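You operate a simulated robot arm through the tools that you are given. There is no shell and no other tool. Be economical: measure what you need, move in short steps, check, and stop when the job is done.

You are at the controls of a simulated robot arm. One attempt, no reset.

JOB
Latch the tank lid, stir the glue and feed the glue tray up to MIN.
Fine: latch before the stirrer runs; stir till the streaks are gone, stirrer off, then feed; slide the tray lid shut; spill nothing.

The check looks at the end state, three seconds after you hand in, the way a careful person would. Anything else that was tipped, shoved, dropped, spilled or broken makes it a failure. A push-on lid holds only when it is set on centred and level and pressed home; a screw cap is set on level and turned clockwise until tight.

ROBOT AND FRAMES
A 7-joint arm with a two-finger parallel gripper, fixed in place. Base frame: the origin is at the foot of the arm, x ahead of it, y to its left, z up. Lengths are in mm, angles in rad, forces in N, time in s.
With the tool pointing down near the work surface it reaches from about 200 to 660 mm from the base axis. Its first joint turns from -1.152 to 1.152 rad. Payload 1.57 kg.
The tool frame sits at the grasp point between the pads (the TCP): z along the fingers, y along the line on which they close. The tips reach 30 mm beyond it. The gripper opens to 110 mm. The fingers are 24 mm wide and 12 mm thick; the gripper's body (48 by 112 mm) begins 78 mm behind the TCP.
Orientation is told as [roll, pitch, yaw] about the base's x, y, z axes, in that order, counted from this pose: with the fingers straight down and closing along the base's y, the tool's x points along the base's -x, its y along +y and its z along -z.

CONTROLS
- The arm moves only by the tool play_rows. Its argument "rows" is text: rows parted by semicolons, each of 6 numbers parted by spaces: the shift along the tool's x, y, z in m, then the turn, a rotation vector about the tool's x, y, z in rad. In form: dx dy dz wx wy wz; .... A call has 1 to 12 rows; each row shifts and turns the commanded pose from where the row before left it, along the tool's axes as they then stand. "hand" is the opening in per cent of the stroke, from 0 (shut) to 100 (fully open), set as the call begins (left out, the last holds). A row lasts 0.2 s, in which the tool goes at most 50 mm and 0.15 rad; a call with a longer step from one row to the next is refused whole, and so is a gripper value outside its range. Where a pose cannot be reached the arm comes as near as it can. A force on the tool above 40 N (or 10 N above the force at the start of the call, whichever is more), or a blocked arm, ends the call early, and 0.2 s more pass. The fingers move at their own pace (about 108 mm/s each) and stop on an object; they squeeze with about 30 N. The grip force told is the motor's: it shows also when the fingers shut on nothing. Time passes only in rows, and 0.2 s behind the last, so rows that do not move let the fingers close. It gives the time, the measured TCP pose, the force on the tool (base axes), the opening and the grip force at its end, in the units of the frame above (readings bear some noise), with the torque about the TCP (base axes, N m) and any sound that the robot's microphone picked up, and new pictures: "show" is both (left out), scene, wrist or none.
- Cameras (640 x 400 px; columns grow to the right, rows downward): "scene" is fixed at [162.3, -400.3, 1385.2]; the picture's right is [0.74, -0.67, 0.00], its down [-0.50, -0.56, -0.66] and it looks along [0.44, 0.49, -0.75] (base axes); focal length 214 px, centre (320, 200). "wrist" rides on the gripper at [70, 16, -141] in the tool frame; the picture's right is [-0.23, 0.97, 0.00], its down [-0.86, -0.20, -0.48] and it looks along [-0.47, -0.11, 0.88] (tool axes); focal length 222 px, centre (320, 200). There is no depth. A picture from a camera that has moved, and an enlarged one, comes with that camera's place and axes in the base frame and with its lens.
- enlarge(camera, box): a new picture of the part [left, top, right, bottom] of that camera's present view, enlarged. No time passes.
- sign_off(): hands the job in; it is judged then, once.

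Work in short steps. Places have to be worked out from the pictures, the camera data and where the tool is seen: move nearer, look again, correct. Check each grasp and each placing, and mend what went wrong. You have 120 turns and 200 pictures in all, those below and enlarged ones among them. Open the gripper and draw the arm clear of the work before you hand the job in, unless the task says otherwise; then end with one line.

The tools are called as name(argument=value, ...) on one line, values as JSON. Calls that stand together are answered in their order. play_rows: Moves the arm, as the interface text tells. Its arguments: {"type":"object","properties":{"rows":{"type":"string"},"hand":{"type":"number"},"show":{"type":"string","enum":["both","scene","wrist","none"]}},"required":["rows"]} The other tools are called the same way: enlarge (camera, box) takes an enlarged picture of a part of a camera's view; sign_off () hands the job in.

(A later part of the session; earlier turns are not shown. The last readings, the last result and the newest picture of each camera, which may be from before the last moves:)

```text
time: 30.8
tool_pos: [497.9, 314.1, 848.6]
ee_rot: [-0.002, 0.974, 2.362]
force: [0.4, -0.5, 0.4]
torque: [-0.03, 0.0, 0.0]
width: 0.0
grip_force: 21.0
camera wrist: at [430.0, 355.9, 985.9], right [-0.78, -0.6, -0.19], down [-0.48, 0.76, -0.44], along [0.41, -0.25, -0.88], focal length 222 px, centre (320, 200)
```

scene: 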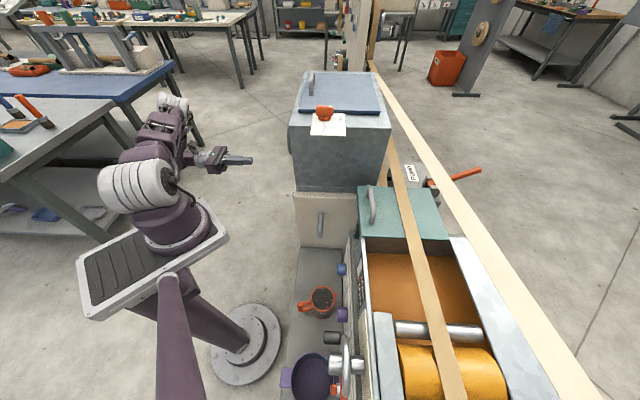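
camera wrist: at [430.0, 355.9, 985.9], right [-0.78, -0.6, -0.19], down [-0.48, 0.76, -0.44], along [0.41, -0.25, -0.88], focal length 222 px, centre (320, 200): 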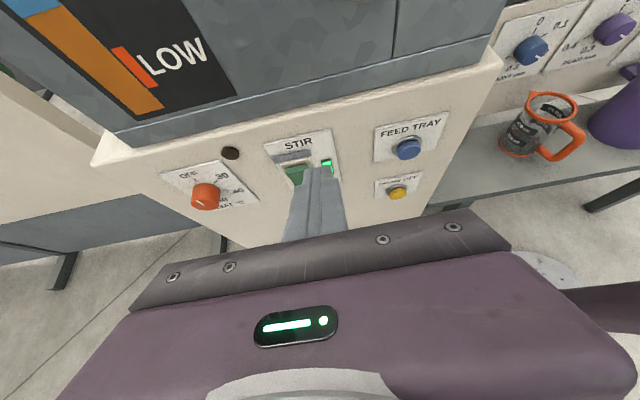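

play_rows(rows="0.0015 -0.013 -0.033 0 0.1 0;0.0015 -0.013 -0.033 0 0.1 0;0.0015 -0.013 -0.033 0 0.1 0", show="wrist")

enlarge(camera="wrist", box=[0, 0, 350, 219])

```text
time: 31.6
tool_pos: [477.6, 369.5, 884.6]
ee_rot: [0.0, 1.173, 2.36]
force: [-0.4, -0.4, 0.1]
torque: [0.01, -0.02, -0.01]
width: 0.0
grip_force: 21.5
out of reach, approached as far as the arm can: row 3
camera wrist: at [392.6, 430.8, 1003.2], right [-0.75, -0.63, -0.21], down [-0.41, 0.69, -0.6], along [0.52, -0.37, -0.77], focal length 222 px, centre (320, 200)
```

wrist: 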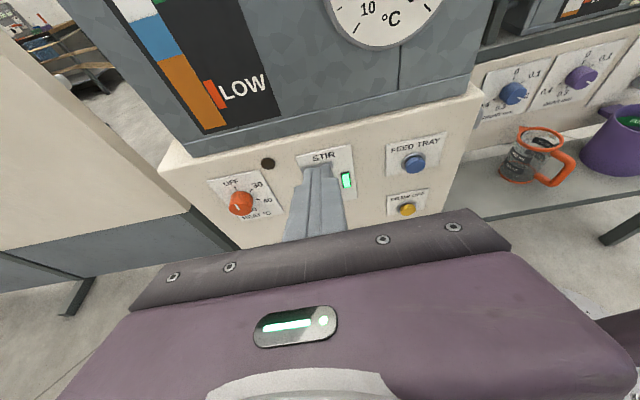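

```text
1.83 times, centred on (175, 110) of wrist
camera zoom: at [392.6, 430.8, 1003.2], right [-0.75, -0.63, -0.21], down [-0.41, 0.69, -0.6], along [0.52, -0.37, -0.77], focal length 406 px, centre (585, 365)
```

zoom: 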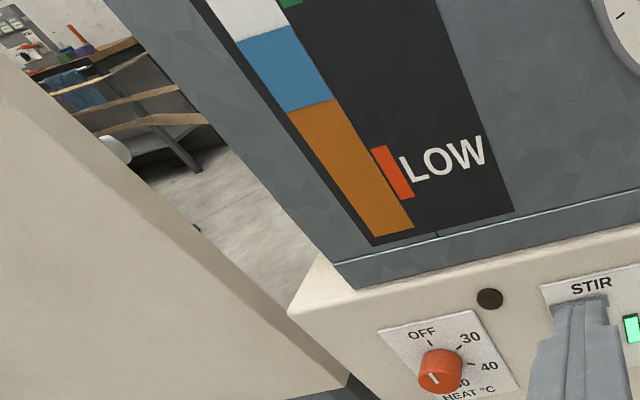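

Blue layer still lies on the orange in the gauge. I wait and watch.

play_rows(rows="0 0 0 0 0 0;0 0 0 0 0 0;0 0 0 0 0 0;0 0 0 0 0 0;0 0 0 0 0 0;0 0 0 0 0 0;0 0 0 0 0 0;0 0 0 0 0 0;0 0 0 0 0 0;0 0 0 0 0 0;0 0 0 0 0 0;0 0 0 0 0 0", show="none")

play_rows(rows="0 0 0 0 0 0;0 0 0 0 0 0;0 0 0 0 0 0;0 0 0 0 0 0;0 0 0 0 0 0;0 0 0 0 0 0;0 0 0 0 0 0;0 0 0 0 0 0;0 0 0 0 0 0;0 0 0 0 0 0;0 0 0 0 0 0;0 0 0 0 0 0", show="wrist")

enlarge(camera="wrist", box=[0, 0, 350, 219])

```text
time: 34.1
tool_pos: [477.7, 369.8, 884.3]
ee_rot: [-0.003, 1.171, 2.36]
force: [1.1, -0.2, 0.1]
torque: [0.0, -0.01, 0.0]
width: 0.0
grip_force: 21.2
```

```text
time: 36.8
tool_pos: [479.0, 369.6, 883.7]
ee_rot: [-0.003, 1.174, 2.357]
force: [-0.5, -0.4, 0.4]
torque: [0.0, 0.02, -0.01]
width: 0.0
grip_force: 21.2
camera wrist: at [392.8, 430.8, 1003.2], right [-0.75, -0.63, -0.21], down [-0.41, 0.69, -0.6], along [0.52, -0.36, -0.77], focal length 222 px, centre (320, 200)
```

wrist: 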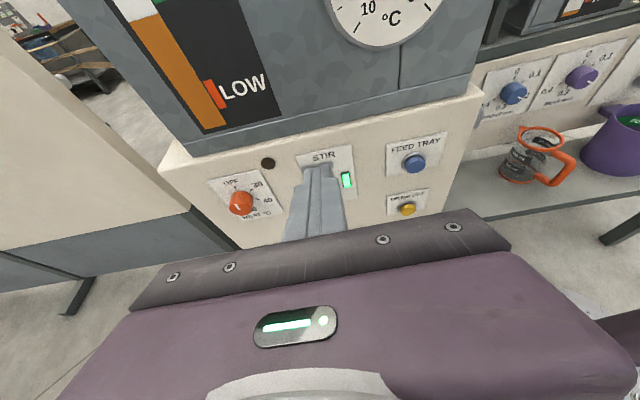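

```text
1.83 times, centred on (175, 110) of wrist
camera zoom: at [392.8, 430.8, 1003.2], right [-0.75, -0.63, -0.21], down [-0.41, 0.69, -0.6], along [0.52, -0.36, -0.77], focal length 406 px, centre (585, 365)
```

zoom: 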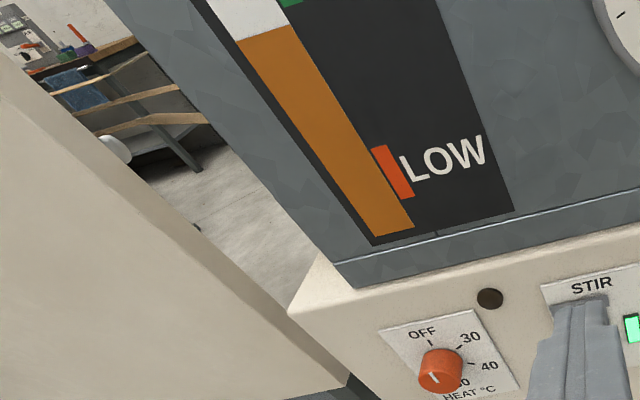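

Uniform orange now: the streaks are gone. I go back to the rocker, aiming at its upper half.

play_rows(rows="0 0 0 0 -0.1 0;0 0 0 0 -0.1 0;0 0 0 0 -0.1 0;-0.0088 -0.002 0.0371 0 0 0;-0.0088 -0.002 0.0371 0 0 0;-0.0088 -0.002 0.0371 0 0 0;-0.0088 -0.002 0.0371 0 0 0;-0.0088 -0.002 0.0371 0 0 0", show="wrist")

enlarge(camera="wrist", box=[230, 70, 390, 200])

```text
time: 38.5
tool_pos: [563.1, 299.8, 728.7]
ee_rot: [0.0, 0.871, 2.362]
force: [-0.1, -0.5, -1.3]
torque: [-0.03, 0.02, 0.02]
width: 0.0
grip_force: 20.9
camera wrist: at [507.6, 331.8, 872.5], right [-0.79, -0.59, -0.18], down [-0.51, 0.79, -0.35], along [0.34, -0.18, -0.92], focal length 222 px, centre (320, 200)
```

wrist: 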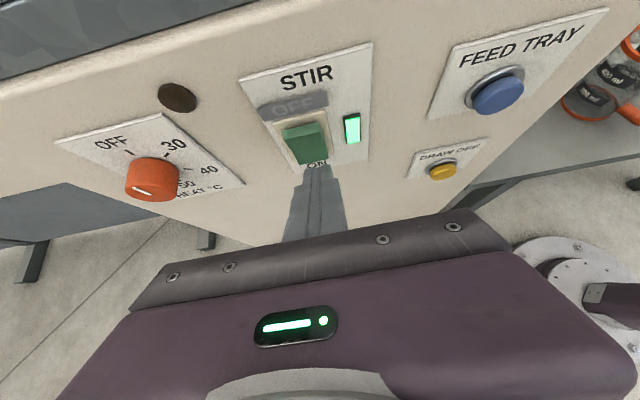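

```text
3.08 times, centred on (310, 135) of wrist
camera zoom: at [507.6, 331.8, 872.5], right [-0.79, -0.59, -0.18], down [-0.51, 0.79, -0.35], along [0.34, -0.18, -0.92], focal length 684 px, centre (351, 400)
```

zoom: 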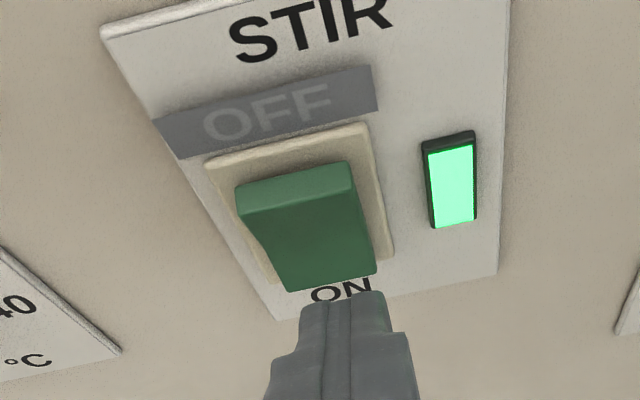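

I push horizontally at z≈719 onto the protruding upper half.

play_rows(rows="0.0096 -0.002 0.0115 0 0 0;0.0032 0 0.0038 0 0 0;0.0021 0 0.0024 0 0 0;0.0021 0 0.0024 0 0 0", show="none")

play_rows(rows="0.0021 0 0.0024 0 0 0;0.0021 0 0.0024 0 0 0;0.0021 0 0.0024 0 0 0", show="wrist")

```text
time: 39.5
tool_pos: [585.3, 281.5, 728.3]
ee_rot: [-0.002, 0.871, 2.36]
force: [0.4, 0.9, 0.9]
torque: [-0.04, -0.01, -0.01]
width: 0.0
grip_force: 21.0
```

```text
time: 40.4
tool_pos: [591.5, 274.1, 729.2]
ee_rot: [0.0, 0.872, 2.361]
force: [-7.4, 2.8, 2.2]
torque: [-0.04, 0.04, -0.11]
width: 0.1
grip_force: 21.5
heard: click
camera wrist: at [534.4, 307.1, 874.1], right [-0.79, -0.59, -0.17], down [-0.51, 0.79, -0.35], along [0.34, -0.18, -0.92], focal length 222 px, centre (320, 200)
```

wrist: 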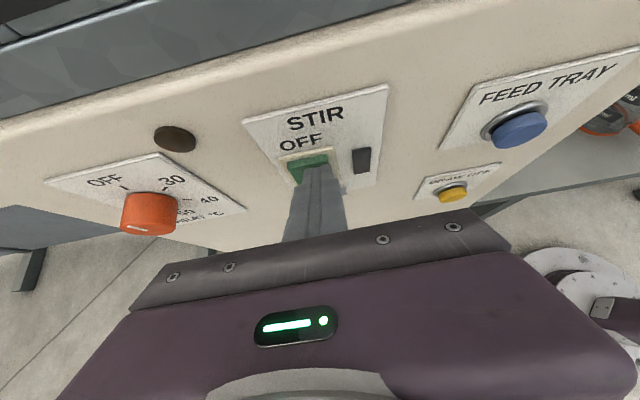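

Click, lamp dark: stirrer off. I back away to the viewing pose, to check the drain valve and tray gauge before feeding.

play_rows(rows="-0.026 0.005 -0.031 0 0 0;-0.02 0.02 -0.024 0 0.1 0;0 0.03 -0.03 0 0.12 0;0 0.03 -0.02 0 0.12 0;0 0.03 -0.02 0 0.12 0;0 0.02 -0.02 0 0.12 0;0 0.02 0 0 0.12 0", show="wrist")

enlarge(camera="wrist", box=[400, 0, 640, 200])

```text
time: 42.0
tool_pos: [390.0, 252.8, 771.1]
ee_rot: [-1.289, 1.568, 1.073]
force: [0.6, -0.1, 0.4]
torque: [0.02, 0.0, 0.02]
width: 0.0
grip_force: 21.0
out of reach, approached as far as the arm can: row 7
camera wrist: at [277.3, 339.8, 842.1], right [-0.68, -0.69, -0.23], down [-0.2, 0.48, -0.85], along [0.7, -0.54, -0.47], focal length 222 px, centre (320, 200)
```

wrist: 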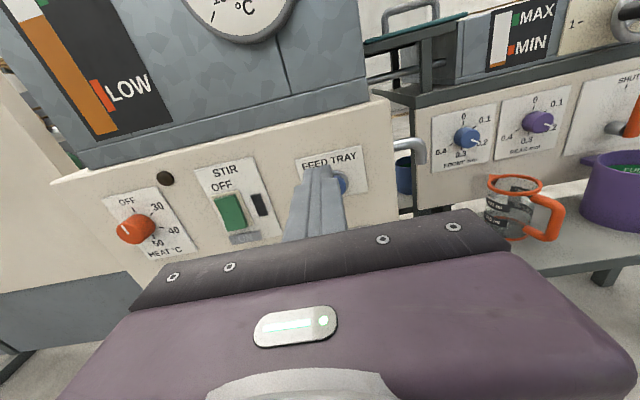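

```text
2.00 times, centred on (520, 100) of wrist
camera zoom: at [277.3, 339.8, 842.1], right [-0.68, -0.69, -0.23], down [-0.2, 0.48, -0.85], along [0.7, -0.54, -0.47], focal length 444 px, centre (-80, 400)
```

zoom: 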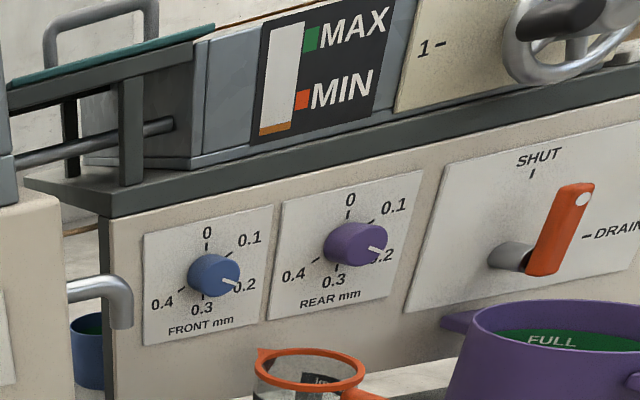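

Geometry check: the drain lever is at SHUT; tray gauge shows a little glue, far under MIN. Now I bring the tip in front of FEED TRAY.

play_rows(rows="-0.0163 0.0025 0.0283 0 0 0;-0.0163 0.0025 0.0283 0 0 0;-0.0163 0.0025 0.0283 0 0 0;-0.0163 0.0025 0.0283 0 0 0", show="wrist")

```text
time: 43.0
tool_pos: [464.4, 165.1, 706.5]
ee_rot: [-2.473, 1.57, -0.111]
force: [-0.4, 0.9, -0.2]
torque: [-0.04, 0.04, 0.03]
width: 0.0
grip_force: 21.1
camera wrist: at [352.4, 252.7, 776.8], right [-0.68, -0.69, -0.23], down [-0.2, 0.48, -0.86], along [0.7, -0.54, -0.46], focal length 222 px, centre (320, 200)
```

wrist: 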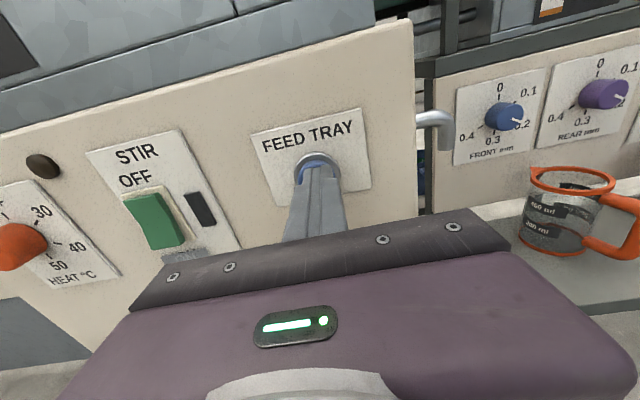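

Aligned with the button. I pitch up 0.29 rad so the tray gauge comes into view while pressing.

play_rows(rows="-0.004 0 0 0 0.145 0;-0.004 0 0 0 0.145 0", show="wrist")

enlarge(camera="wrist", box=[440, 0, 640, 125])

```text
time: 43.5
tool_pos: [476.7, 146.0, 766.8]
ee_rot: [-3.135, 1.277, -0.77]
force: [0.1, -1.4, 0.6]
torque: [0.0, 0.02, 0.04]
width: 0.1
grip_force: 21.0
out of reach, approached as far as the arm can: row 1, 2
heard: click
camera wrist: at [353.9, 244.0, 793.6], right [-0.64, -0.74, -0.22], down [-0.01, 0.29, -0.96], along [0.77, -0.61, -0.19], focal length 222 px, centre (320, 200)
```

wrist: 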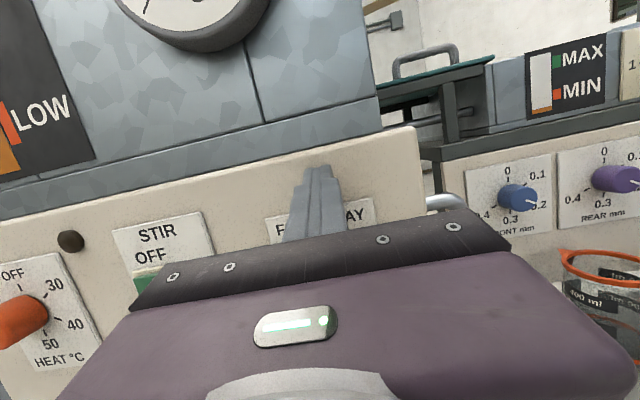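

```text
3.20 times, centred on (540, 62) of wrist
camera zoom: at [353.9, 244.0, 793.6], right [-0.64, -0.74, -0.22], down [-0.01, 0.29, -0.96], along [0.77, -0.61, -0.19], focal length 711 px, centre (-384, 640)
```

zoom: 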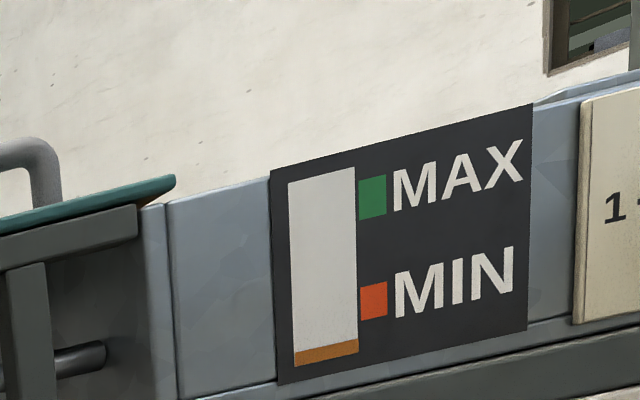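

The arm couldn't hold that pose and jumped upward (a click was heard, likely brushing the FEED button). I back away right now and check.

play_rows(rows="0 0 -0.04 0 0 0;0 0 -0.03 0 0 0", show="wrist")

enlarge(camera="wrist", box=[440, 0, 640, 125])

```text
time: 44.1
tool_pos: [425.2, 185.9, 770.4]
ee_rot: [-3.139, 1.282, -0.78]
force: [-0.5, 1.1, 0.4]
torque: [-0.01, 0.0, -0.01]
width: 0.0
grip_force: 21.4
out of reach, approached as far as the arm can: row 1, 2
camera wrist: at [302.8, 282.3, 796.7], right [-0.64, -0.74, -0.22], down [-0.01, 0.29, -0.96], along [0.77, -0.61, -0.2], focal length 222 px, centre (320, 200)
```

wrist: 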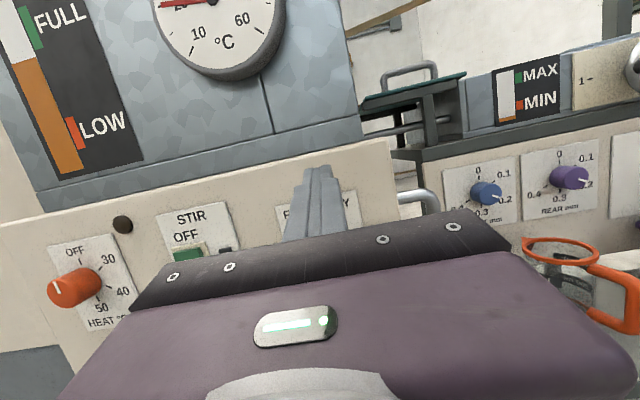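

```text
3.20 times, centred on (540, 62) of wrist
camera zoom: at [302.8, 282.3, 796.7], right [-0.64, -0.74, -0.22], down [-0.01, 0.29, -0.96], along [0.77, -0.61, -0.2], focal length 711 px, centre (-384, 640)
```

zoom: 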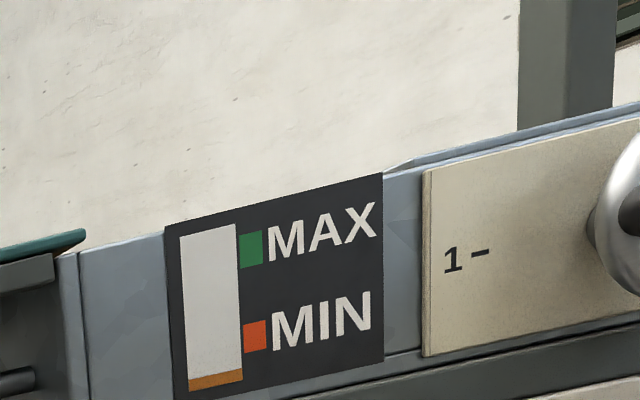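

Level unchanged (≈8 %; MIN ≈33 %), so the button is hold-to-run. I level the tool again and roll it about its own axis so the camera looks sideways to the tray gauge.

play_rows(rows="0 0 0 0 -0.145 0;0 0 0 0 -0.145 0;0 0 0 0 0 -0.14;0 0 0 0 0 -0.14;0 0 0 0 0 -0.14;0 0 0 0 0 -0.14;0 0 0 0 0 -0.14", show="wrist")

```text
time: 45.8
tool_pos: [424.9, 184.9, 768.4]
ee_rot: [1.573, 0.868, -2.348]
force: [-0.7, 0.8, 0.8]
torque: [-0.01, -0.02, 0.02]
width: 0.1
grip_force: 21.7
camera wrist: at [347.6, 307.7, 833.3], right [-0.63, -0.63, 0.46], down [-0.62, 0.05, -0.78], along [0.47, -0.77, -0.42], focal length 222 px, centre (320, 200)
```

wrist: 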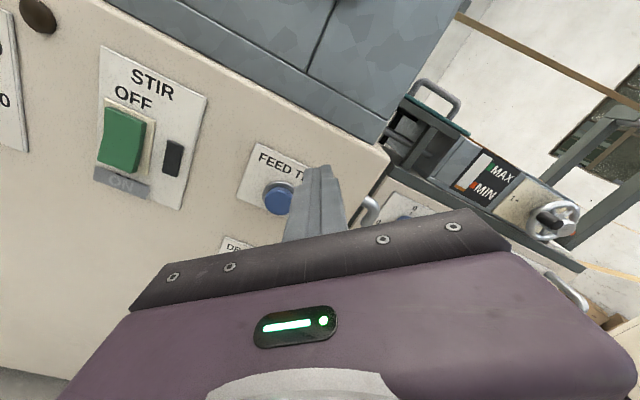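

The gauge and button are both visible. I move the tip in front of the button.

play_rows(rows="-0.0129 -0.0167 0.0133 0 0 0;-0.0129 -0.0167 0.0133 0 0 0;-0.0129 -0.0167 0.0133 0 0 0", show="wrist")

enlarge(camera="wrist", box=[240, 40, 560, 240])

```text
time: 46.5
tool_pos: [463.6, 166.8, 706.3]
ee_rot: [1.573, 0.871, -2.349]
force: [-0.5, 0.9, 0.4]
torque: [-0.01, 0.01, -0.02]
width: 0.1
grip_force: 21.5
camera wrist: at [386.3, 289.3, 770.8], right [-0.63, -0.63, 0.45], down [-0.62, 0.05, -0.78], along [0.47, -0.77, -0.43], focal length 222 px, centre (320, 200)
```

wrist: 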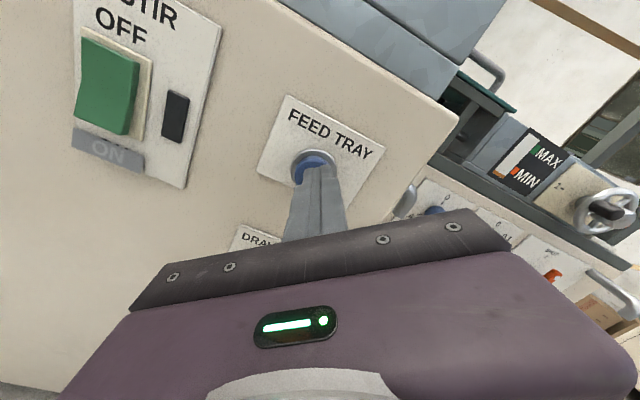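

```text
2.00 times, centred on (400, 140) of wrist
camera zoom: at [386.3, 289.3, 770.8], right [-0.63, -0.63, 0.45], down [-0.62, 0.05, -0.78], along [0.47, -0.77, -0.43], focal length 444 px, centre (160, 320)
```

zoom: 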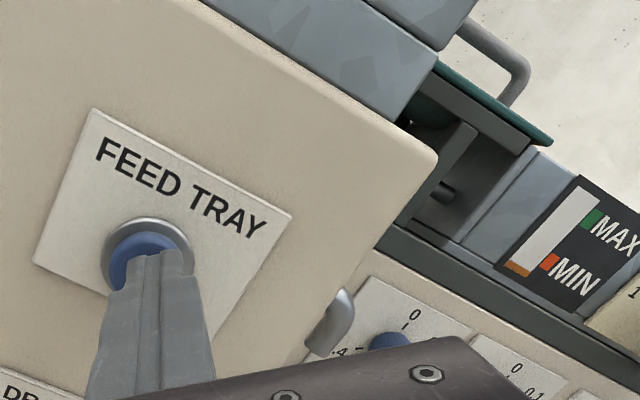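

All visible. I shift ~4 mm left and press forward gently until it clicks.

play_rows(rows="0.0026 -0.003 0.008 0 0 0;0 0 0.003 0 0 0;0 0 0.003 0 0 0", show="none")

```text
time: 47.4
tool_pos: [476.3, 160.4, 707.7]
ee_rot: [1.573, 0.873, -2.347]
force: [-1.9, 5.2, 0.0]
torque: [0.0, 0.03, 0.03]
width: 0.0
grip_force: 21.3
heard: click
```

Clicked and held. I hold briefly and read the gauge.

play_rows(rows="0 0 0 0 0 0;0 0 0 0 0 0", show="none")

enlarge(camera="wrist", box=[440, 90, 640, 215])

```text
time: 48.0
tool_pos: [475.3, 161.2, 706.7]
ee_rot: [1.572, 0.873, -2.35]
force: [-1.9, 7.5, -0.4]
torque: [0.05, 0.04, 0.07]
width: 0.0
grip_force: 21.0
```

```text
3.20 times, centred on (540, 152) of wrist
camera zoom: at [397.8, 282.2, 771.5], right [-0.63, -0.63, 0.45], down [-0.62, 0.05, -0.78], along [0.47, -0.77, -0.43], focal length 711 px, centre (-384, 352)
```

zoom: 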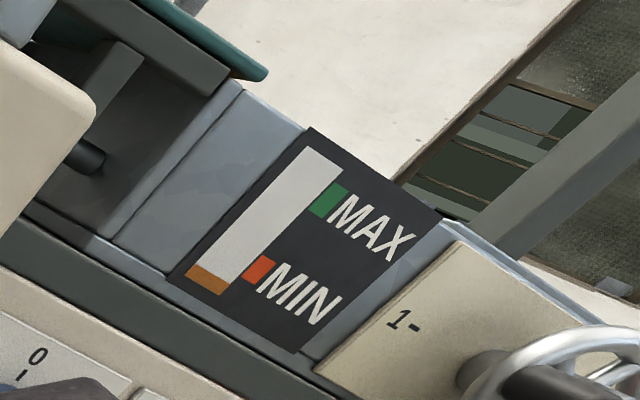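

Rising: about 12 % now. I hold a little more, sampling.

play_rows(rows="0 0 0 0 0 0;0 0 0 0 0 0;0 0 0 0 0 0", show="none")

enlarge(camera="wrist", box=[480, 120, 580, 200])

```text
time: 48.8
tool_pos: [475.3, 159.6, 705.8]
ee_rot: [1.572, 0.871, -2.348]
force: [-3.0, 8.0, 1.1]
torque: [-0.01, 0.01, 0.05]
width: 0.0
grip_force: 20.9
```

```text
5.00 times, centred on (530, 160) of wrist
camera zoom: at [397.8, 282.0, 771.4], right [-0.63, -0.63, 0.45], down [-0.62, 0.05, -0.78], along [0.47, -0.77, -0.43], focal length 1111 px, centre (-730, 400)
```

zoom: 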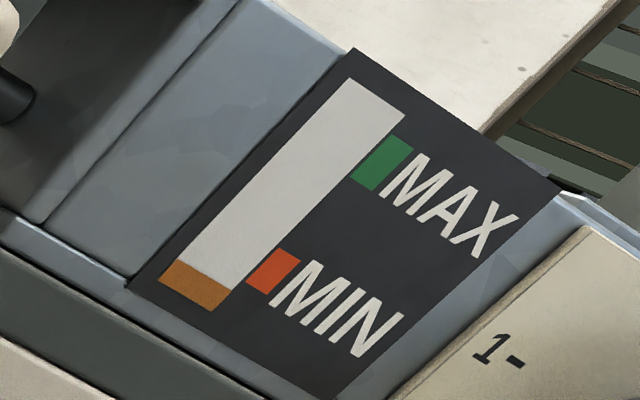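

About halfway to the MIN mark's centre; rate ~2.5 px/s, I need ~2 s more. Hold 1.2 s then check.

play_rows(rows="0 0 0 0 0 0;0 0 0 0 0 0;0 0 0 0 0 0;0 0 0 0 0 0;0 0 0 0 0 0", show="none")

enlarge(camera="wrist", box=[480, 120, 580, 200])

```text
time: 50.0
tool_pos: [475.7, 159.5, 707.3]
ee_rot: [1.573, 0.871, -2.347]
force: [-3.9, 5.3, 1.1]
torque: [0.01, -0.01, 0.03]
width: 0.0
grip_force: 21.3
```

```text
5.00 times, centred on (530, 160) of wrist
camera zoom: at [397.8, 281.9, 771.4], right [-0.63, -0.63, 0.45], down [-0.62, 0.05, -0.78], along [0.47, -0.77, -0.43], focal length 1111 px, centre (-730, 400)
```

zoom: 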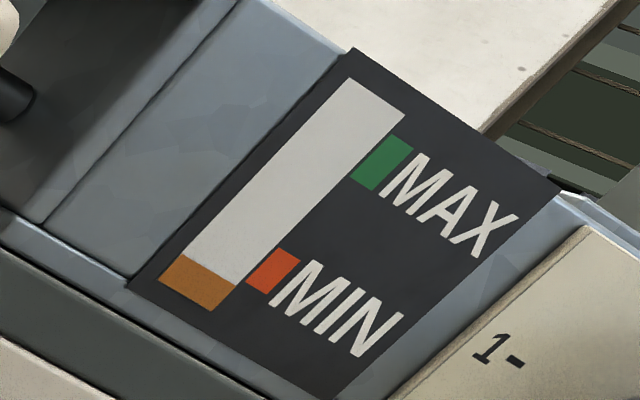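

Level needs ~18 more zoom px at ~6.7 px/s; hold 1.8 s.

play_rows(rows="0 0 0 0 0 0;0 0 0 0 0 0;0 0 0 0 0 0;0 0 0 0 0 0;0 0 0 0 0 0;0 0 0 0 0 0;0 0 0 0 0 0;0 0 0 0 0 0", show="none")

enlarge(camera="wrist", box=[490, 140, 550, 188])

```text
time: 51.8
tool_pos: [475.9, 159.1, 707.3]
ee_rot: [1.572, 0.871, -2.348]
force: [-4.7, 4.7, 0.7]
torque: [-0.02, 0.04, -0.03]
width: 0.0
grip_force: 21.2
```

```text
8.33 times, centred on (520, 164) of wrist
camera zoom: at [397.8, 281.9, 771.4], right [-0.63, -0.63, 0.45], down [-0.62, 0.05, -0.78], along [0.47, -0.77, -0.43], focal length 1851 px, centre (-1347, 500)
```

zoom: 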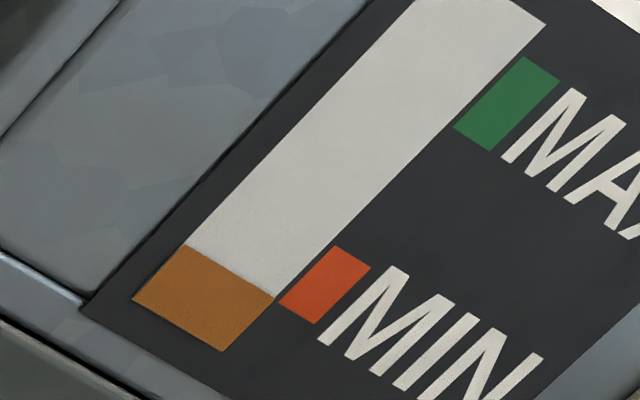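

Level is now at the lower edge of the MIN mark. Hold another 1.8 s and compare in the same crop.

play_rows(rows="0 0 0 0 0 0;0 0 0 0 0 0;0 0 0 0 0 0;0 0 0 0 0 0;0 0 0 0 0 0;0 0 0 0 0 0;0 0 0 0 0 0;0 0 0 0 0 0", show="none")

enlarge(camera="wrist", box=[490, 140, 550, 188])

```text
time: 53.5
tool_pos: [474.8, 159.9, 705.8]
ee_rot: [1.573, 0.872, -2.349]
force: [-6.1, 4.7, 0.0]
torque: [-0.03, 0.03, -0.05]
width: 0.0
grip_force: 21.7
```

```text
8.33 times, centred on (520, 164) of wrist
camera zoom: at [397.8, 281.9, 771.4], right [-0.63, -0.63, 0.45], down [-0.62, 0.05, -0.78], along [0.47, -0.77, -0.43], focal length 1851 px, centre (-1347, 500)
```

zoom: 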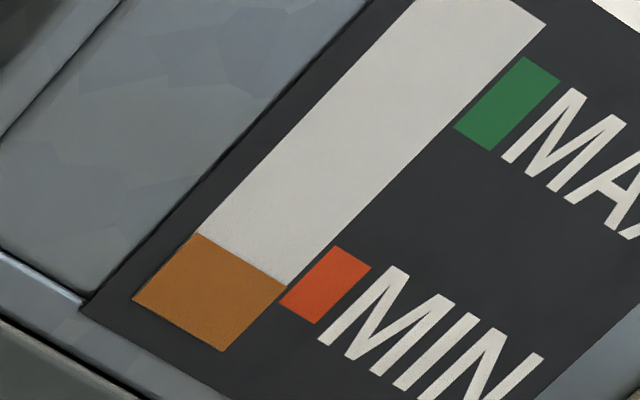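

Rate ≈9 zoom-px/s, ~20 px to the mark centre. Hold 1.8 s more.

play_rows(rows="0 0 0 0 0 0;0 0 0 0 0 0;0 0 0 0 0 0;0 0 0 0 0 0;0 0 0 0 0 0;0 0 0 0 0 0;0 0 0 0 0 0;0 0 0 0 0 0", show="none")

enlarge(camera="wrist", box=[490, 140, 550, 188])

```text
time: 55.4
tool_pos: [476.3, 159.7, 706.4]
ee_rot: [1.573, 0.872, -2.35]
force: [-5.5, 4.2, -1.1]
torque: [0.05, -0.02, -0.07]
width: 0.1
grip_force: 21.2
```

```text
8.33 times, centred on (520, 164) of wrist
camera zoom: at [397.8, 282.0, 771.4], right [-0.63, -0.63, 0.45], down [-0.62, 0.05, -0.78], along [0.47, -0.77, -0.43], focal length 1851 px, centre (-1347, 500)
```

zoom: 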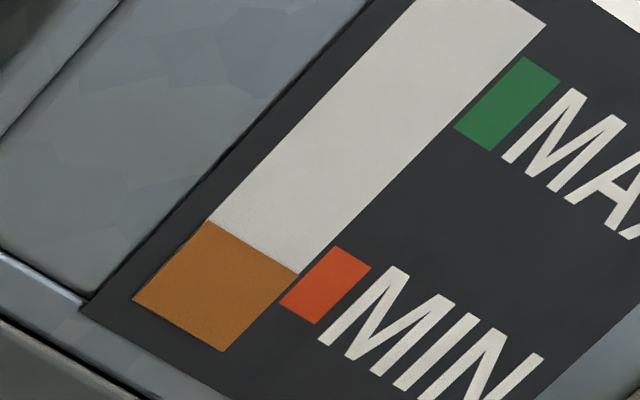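

Nearly at the centre of MIN. Hold 0.4 s more in the same call and then withdraw.

play_rows(rows="0 0 0 0 0 0;0 0 0 0 0 0;0 0 0 0 0 0;0 0 -0.02 0 0 0;0 0 -0.01 0 0 0", show="wrist")

enlarge(camera="wrist", box=[470, 120, 560, 192])

```text
time: 56.5
tool_pos: [454.2, 181.0, 706.0]
ee_rot: [1.571, 0.87, -2.349]
force: [0.6, -0.5, -0.3]
torque: [0.0, -0.02, -0.02]
width: 0.0
grip_force: 22.0
camera wrist: at [376.2, 303.2, 771.4], right [-0.63, -0.63, 0.45], down [-0.62, 0.05, -0.78], along [0.47, -0.77, -0.43], focal length 222 px, centre (320, 200)
```

wrist: 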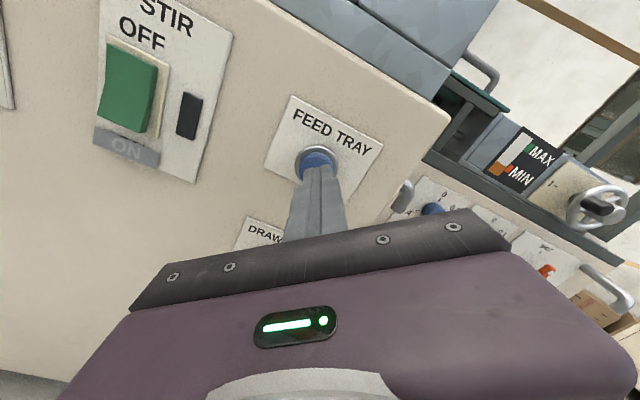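

```text
5.56 times, centred on (515, 156) of wrist
camera zoom: at [376.2, 303.2, 771.4], right [-0.63, -0.63, 0.45], down [-0.62, 0.05, -0.78], along [0.47, -0.77, -0.43], focal length 1234 px, centre (-763, 444)
```

zoom: 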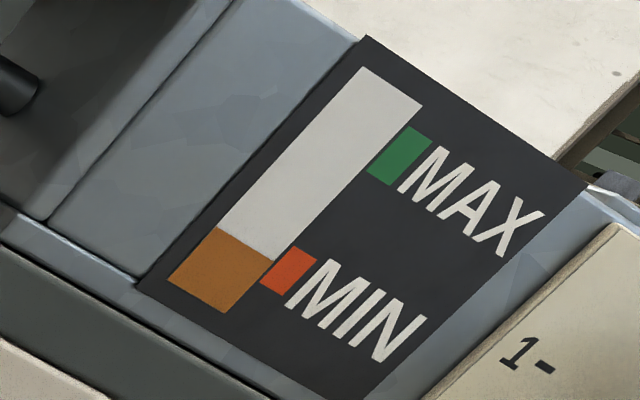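

Level is right at the MIN centre line. For margin I give one more short press (~0.5 s) and withdraw.

play_rows(rows="0 0 0.018 0 0 0;0 0 0.009 0 0 0;0 0 0.003 0 0 0;0 0 0 0 0 0;0 0 -0.02 0 0 0;0 0 -0.01 0 0 0", show="none")

enlarge(camera="wrist", box=[470, 120, 560, 192])

```text
time: 58.0
tool_pos: [455.2, 181.3, 707.7]
ee_rot: [1.572, 0.872, -2.349]
force: [0.4, -0.6, -0.4]
torque: [0.02, 0.04, 0.04]
width: 0.0
grip_force: 20.8
heard: click
```

```text
5.56 times, centred on (515, 156) of wrist
camera zoom: at [377.0, 303.4, 771.7], right [-0.63, -0.63, 0.45], down [-0.62, 0.05, -0.78], along [0.47, -0.77, -0.43], focal length 1234 px, centre (-763, 444)
```

zoom: 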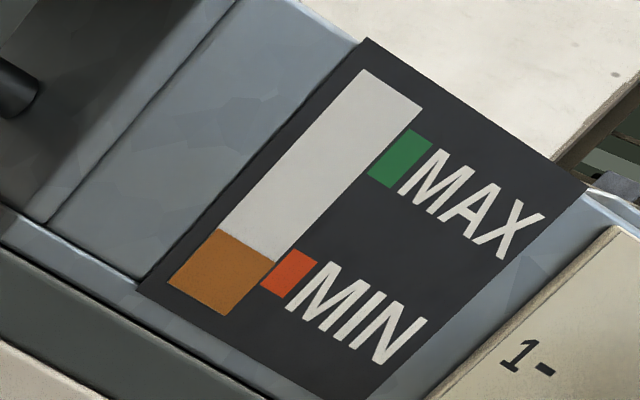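

Feeding done: level at/just over the MIN centre. Now I retreat, unroll and un-pitch the tool toward vertical, rising.

play_rows(rows="0 0 -0.035 0 0 0.14;0 0 -0.035 0 0 0.14;0 0 0 0 0 0.14;0 0 0 0 0 0.14;0 0 0 0 0 0.14;0.02 0 -0.02 0 -0.14 0;0.03 0 -0.02 0 -0.14 0;0.03 0 -0.02 0 -0.14 0;0.03 0 -0.02 0 -0.14 0", show="wrist")

enlarge(camera="wrist", box=[400, 0, 640, 150])

```text
time: 60.0
tool_pos: [366.1, 260.6, 844.9]
ee_rot: [-0.002, 1.01, 2.36]
force: [-0.1, 0.6, 0.3]
torque: [-0.02, 0.0, 0.0]
width: 0.2
grip_force: 21.0
out of reach, approached as far as the arm can: row 1, 2
camera wrist: at [296.0, 307.1, 978.8], right [-0.77, -0.61, -0.19], down [-0.47, 0.75, -0.47], along [0.43, -0.27, -0.86], focal length 222 px, centre (320, 200)
```

wrist: 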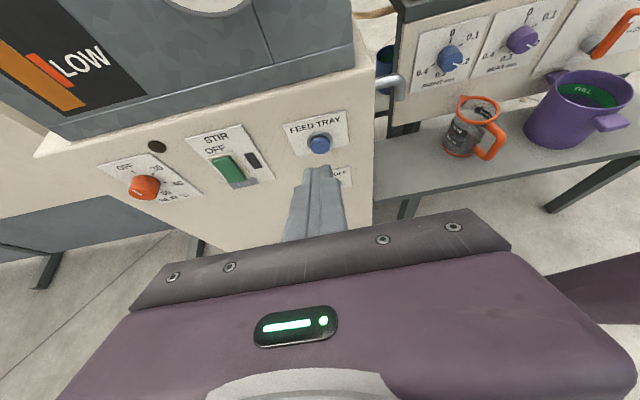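

```text
2.67 times, centred on (520, 75) of wrist
camera zoom: at [296.0, 307.1, 978.8], right [-0.77, -0.61, -0.19], down [-0.47, 0.75, -0.47], along [0.43, -0.27, -0.86], focal length 592 px, centre (-213, 533)
```

zoom: 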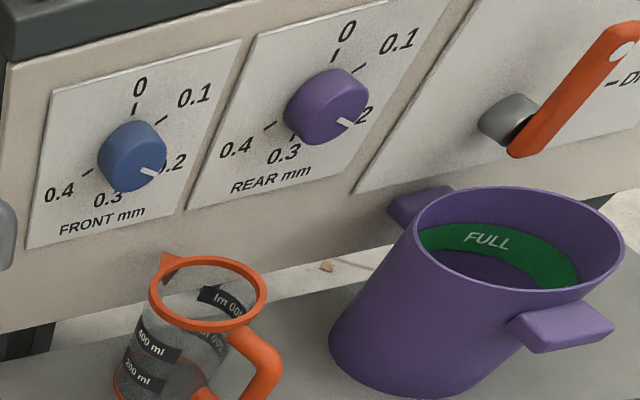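

play_rows(rows="0.0254 0 -0.016 0 -0.1443 0;0.0229 0 -0.0194 0 -0.1443 0;0.0198 0 -0.0225 0 -0.1443 0;0.0164 0 -0.0251 0 -0.1443 0;0.0125 0 -0.0273 0 -0.1443 0;0.0086 0 -0.0287 0 -0.1443 0;0.0043 0 -0.0297 0 -0.1443 0", show="none")

play_rows(rows="0 0 0 0 0 0.143;0 0 0 0 0 0.143;0 0 0 0 0 0.143;0 0 0 0 0 0.143;0 0 0 0 0 0.143;0 0 0 0 0 0.143;0 0 0 0 0 0.143;0 0 0 0 0 0.143;0 0 0 0 0 0.143;0 0 0 0 0 0.143;0 0 0 0 0 0.143", show="none")

```text
time: 61.5
tool_pos: [365.1, 259.8, 1053.2]
ee_rot: [-0.002, -0.001, 2.361]
force: [0.6, -0.3, 0.8]
torque: [0.01, 0.02, -0.01]
width: 0.1
grip_force: 21.2
```

```text
time: 64.0
tool_pos: [366.7, 259.6, 1051.5]
ee_rot: [-0.003, 0.001, 0.787]
force: [0.1, -0.1, -0.2]
torque: [0.0, 0.01, -0.02]
width: 0.1
grip_force: 21.7
```

Now I pass in front of the tank: first along -u, then across to above the tray lid.

play_rows(rows="0.0446 0 0 0 0 0;0.0446 0 0 0 0 0;0.0446 0 0 0 0 0;0.0446 0 0 0 0 0;0.0446 0 0 0 0 0", show="none")

play_rows(rows="0 -0.045 0 0 0 0;0 -0.045 0 0 0 0;0 -0.045 0 0 0 0;0 -0.045 0 0 0 0;0 -0.045 0 0 0 0;0 -0.045 0 0 0 0;0 -0.045 0 0 0 0;0 -0.045 0 0 0 0;0 -0.04 0 0 0 0", show="both")

```text
time: 65.2
tool_pos: [214.5, 106.1, 1054.8]
ee_rot: [0.003, -0.012, 0.796]
force: [-0.1, -0.6, 0.5]
torque: [0.11, 0.01, -0.01]
width: 0.1
grip_force: 21.4
out of reach, approached as far as the arm can: row 5
```

```text
time: 67.2
tool_pos: [500.0, -176.2, 1058.6]
ee_rot: [-0.001, 0.001, 0.788]
force: [-0.4, -0.6, -0.7]
torque: [0.01, 0.03, 0.03]
width: 0.2
grip_force: 21.0
camera wrist: at [439.0, -214.7, 1200.9], right [-0.53, 0.85, 0.0], down [0.74, 0.47, 0.48], along [0.41, 0.25, -0.88], focal length 222 px, centre (320, 200)
```

scene: 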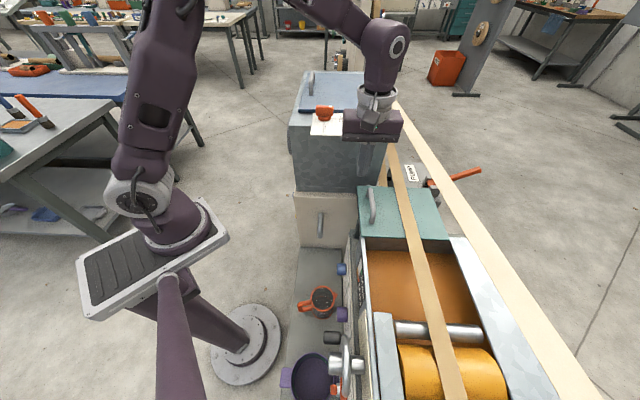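
wrist: 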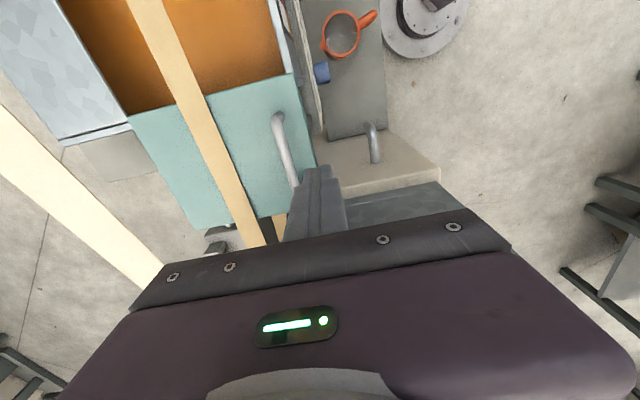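

I see the lid handle clearly (≈(545,-210,890)). I go down closer and open the gripper a bit.

play_rows(rows="-0.002 -0.019 0.034 0 0 0;-0.002 -0.019 0.034 0 0 0", hand=60, show="wrist")

enlarge(camera="wrist", box=[120, 60, 440, 240])

```text
time: 67.8
tool_pos: [528.8, -199.3, 990.5]
ee_rot: [-0.003, -0.001, 0.789]
force: [0.0, 0.0, 0.4]
torque: [-0.01, 0.05, 0.0]
width: 65.9
grip_force: 0.0
camera wrist: at [467.7, -237.0, 1132.2], right [-0.53, 0.85, 0.0], down [0.74, 0.47, 0.48], along [0.41, 0.25, -0.88], focal length 222 px, centre (320, 200)
```

wrist: 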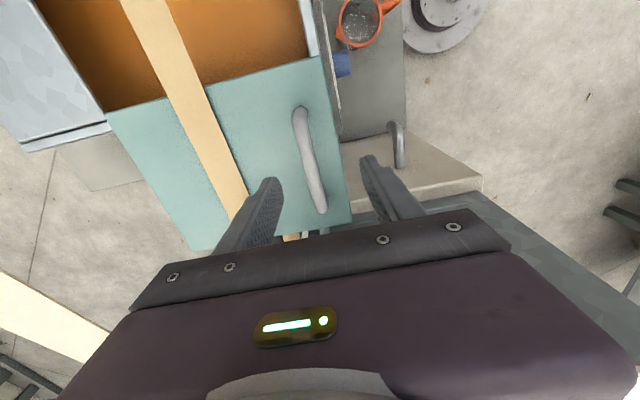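

```text
2.00 times, centred on (280, 150) of wrist
camera zoom: at [467.7, -237.0, 1132.2], right [-0.53, 0.85, 0.0], down [0.74, 0.47, 0.48], along [0.41, 0.25, -0.88], focal length 444 px, centre (400, 300)
```

zoom: 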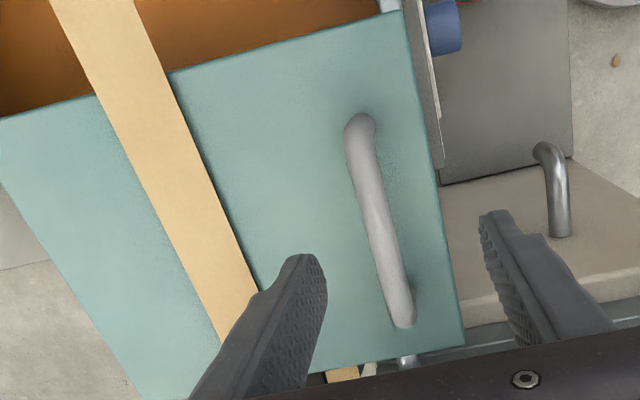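

I centre laterally (~10 mm) and descend 40 mm with watching.

play_rows(rows="0 -0.01 0.02 0 0 0;0 0 0.02 0 0 0", show="wrist")

enlarge(camera="wrist", box=[160, 60, 480, 240])

```text
time: 68.3
tool_pos: [535.2, -206.3, 950.2]
ee_rot: [-0.004, -0.001, 0.789]
force: [-0.5, -0.2, 1.1]
torque: [0.0, 0.0, -0.01]
width: 66.0
grip_force: 0.1
camera wrist: at [474.2, -244.3, 1091.7], right [-0.53, 0.85, 0.0], down [0.74, 0.47, 0.48], along [0.41, 0.25, -0.88], focal length 222 px, centre (320, 200)
```

wrist: 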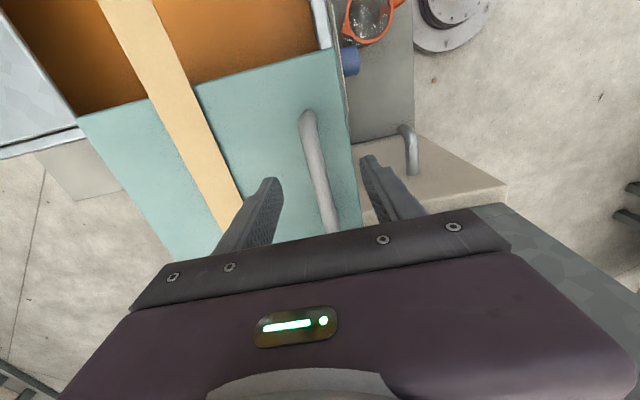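

```text
2.00 times, centred on (320, 150) of wrist
camera zoom: at [474.2, -244.3, 1091.7], right [-0.53, 0.85, 0.0], down [0.74, 0.47, 0.48], along [0.41, 0.25, -0.88], focal length 444 px, centre (320, 300)
```

zoom: 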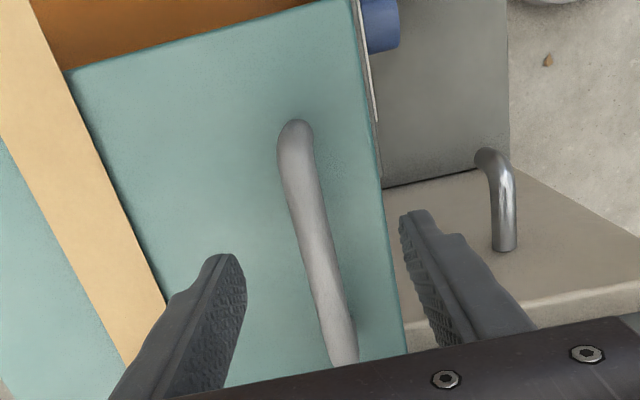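

The handle lies on the tool axis. I descend in small steps.

play_rows(rows="0 0 0.015 0 0 0;0 0 0.015 0 0 0", show="wrist")

```text
time: 69.0
tool_pos: [535.5, -205.7, 919.0]
ee_rot: [-0.003, 0.0, 0.791]
force: [-0.4, 0.5, -0.2]
torque: [0.01, 0.01, 0.01]
width: 66.1
grip_force: 0.1
camera wrist: at [475.0, -243.8, 1061.6], right [-0.53, 0.85, 0.0], down [0.74, 0.47, 0.48], along [0.41, 0.25, -0.88], focal length 222 px, centre (320, 200)
```

wrist: 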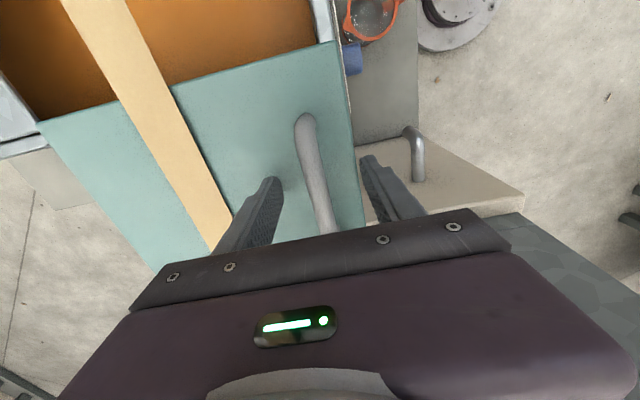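

play_rows(rows="0 0 0.01 0 0 0;0 0 0.01 0 0 0;0 0 0.005 0 0 0", show="wrist")

enlarge(camera="wrist", box=[200, 80, 440, 230])

```text
time: 69.3
tool_pos: [536.8, -205.5, 917.9]
ee_rot: [-0.006, 0.0, 0.788]
force: [-9.7, 7.2, 15.9]
torque: [-0.15, 0.1, -0.05]
width: 64.9
grip_force: 0.1
stopped in row 1: the force on the tool passed its limit at 66 N (the readings are from after the stop); the commanded pose is now the measured one
camera wrist: at [475.0, -243.9, 1058.8], right [-0.53, 0.85, -0.01], down [0.74, 0.47, 0.48], along [0.41, 0.25, -0.88], focal length 222 px, centre (320, 200)
```

wrist: 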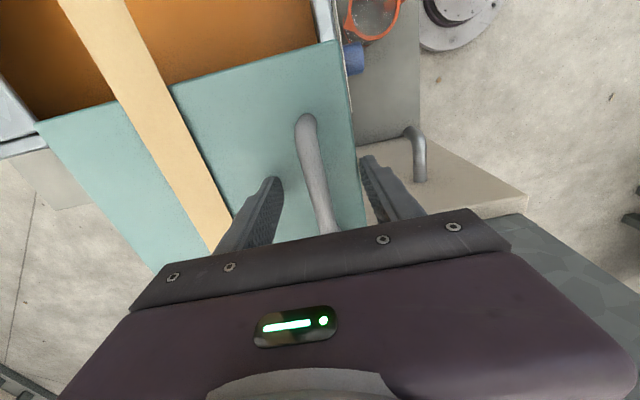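

```text
2.67 times, centred on (320, 155) of wrist
camera zoom: at [475.0, -243.9, 1058.8], right [-0.53, 0.85, -0.01], down [0.74, 0.47, 0.48], along [0.41, 0.25, -0.88], focal length 592 px, centre (320, 320)
```

zoom: 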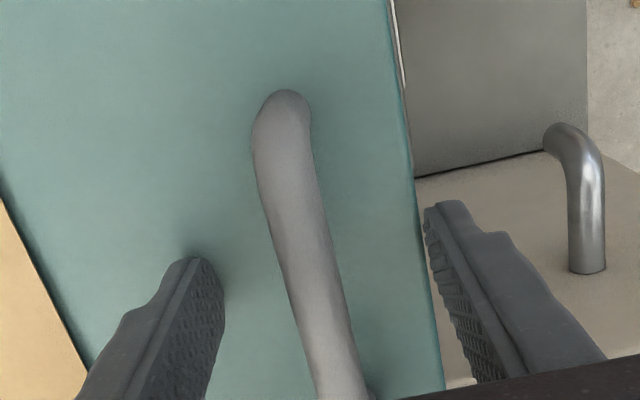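

The left fingertip touched the lid top (z≈887), so the handle is already between the pads. I rise 4 mm and close.

play_rows(rows="0 0 -0.005 0 0 0;0 0 0 0 0 0;0 0 0 0 0 0", hand=0, show="wrist")

```text
time: 70.2
tool_pos: [536.4, -206.4, 920.1]
ee_rot: [-0.003, 0.001, 0.788]
force: [-10.4, 7.2, -10.4]
torque: [0.09, -0.1, -0.43]
width: 13.7
grip_force: 30.8
camera wrist: at [475.2, -243.8, 1062.0], right [-0.53, 0.85, 0.0], down [0.74, 0.47, 0.48], along [0.41, 0.25, -0.88], focal length 222 px, centre (320, 200)
```

wrist: 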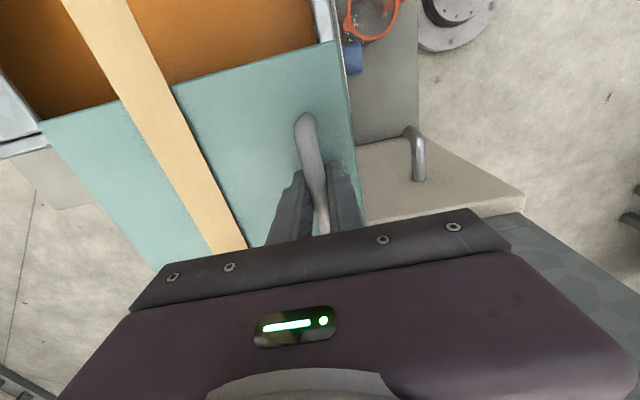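

Handle gripped (13.7 mm). I slide the lid along -u (tool +x), in small steps.

play_rows(rows="0.01 -0.001 -0.001 0 0 0;0.015 0 0 0 0 0;0.015 0 0 0 0 0;0.015 0 0 0 0 0", show="both")

```text
time: 71.2
tool_pos: [497.1, -245.6, 922.5]
ee_rot: [-0.001, 0.003, 0.789]
force: [-21.5, 23.5, -20.5]
torque: [-0.01, -0.13, -0.35]
width: 13.9
grip_force: 30.1
camera wrist: at [436.4, -283.3, 1063.6], right [-0.53, 0.85, 0.0], down [0.74, 0.47, 0.48], along [0.4, 0.25, -0.88], focal length 222 px, centre (320, 200)
```

scene: 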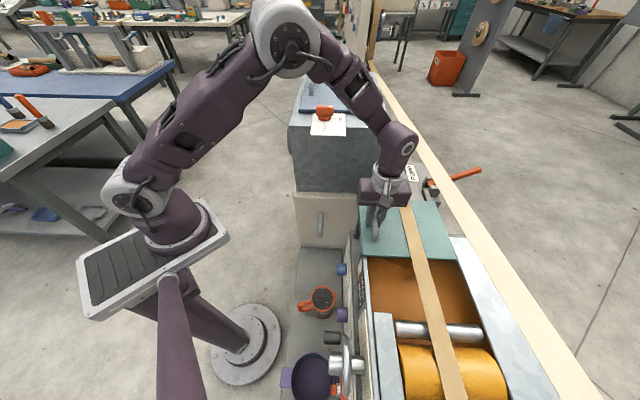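
wrist: 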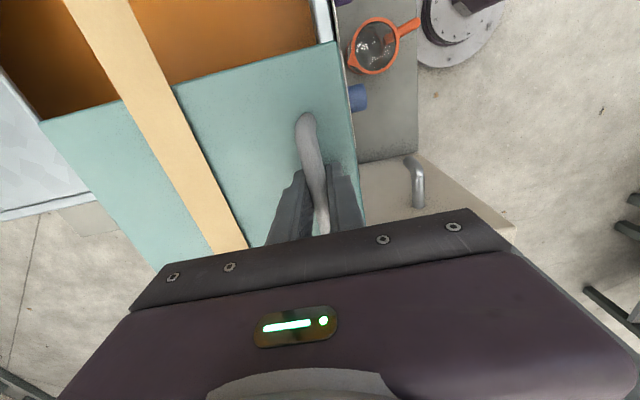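

The lid slides. I relax the side force (shift ~3 mm toward n and 2 mm down) and continue.

play_rows(rows="0 0.003 0.002 0 0 0;0.015 0 0 0 0 0;0.015 0 0 0 0 0;0.015 0 0 0 0 0;0.015 0 0 0 0 0", show="none")

```text
time: 72.3
tool_pos: [454.9, -288.0, 920.4]
ee_rot: [-0.011, -0.002, 0.79]
force: [-12.2, 13.7, 33.2]
torque: [-0.1, 0.15, -0.5]
width: 13.9
grip_force: 30.4
```

play_rows(rows="0 0.001 -0.002 0 0 0;0.015 0 0 0 0 0;0.015 0 0 0 0 0;0.015 0 0 0 0 0", show="both")

```text
time: 73.3
tool_pos: [422.9, -319.2, 921.4]
ee_rot: [-0.006, -0.001, 0.791]
force: [12.5, -10.4, -29.6]
torque: [0.09, -0.01, -0.42]
width: 13.8
grip_force: 30.2
camera wrist: at [361.6, -356.6, 1063.4], right [-0.53, 0.85, -0.01], down [0.74, 0.47, 0.48], along [0.41, 0.25, -0.88], focal length 222 px, centre (320, 200)
```

scene: 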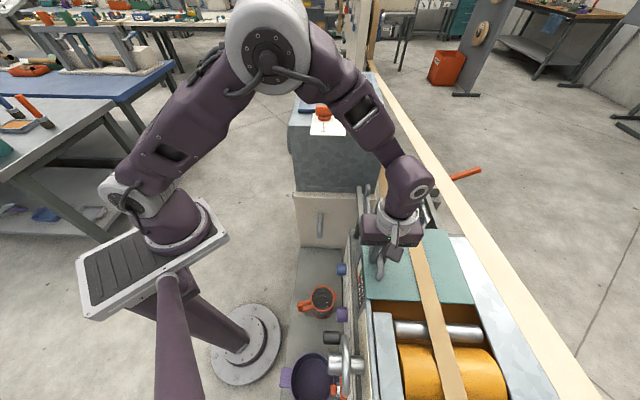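
wrist: 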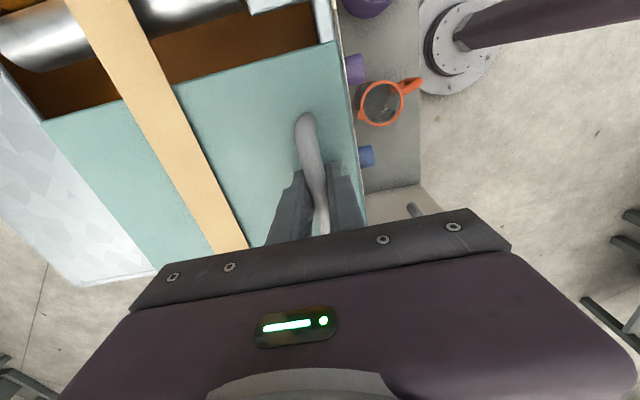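

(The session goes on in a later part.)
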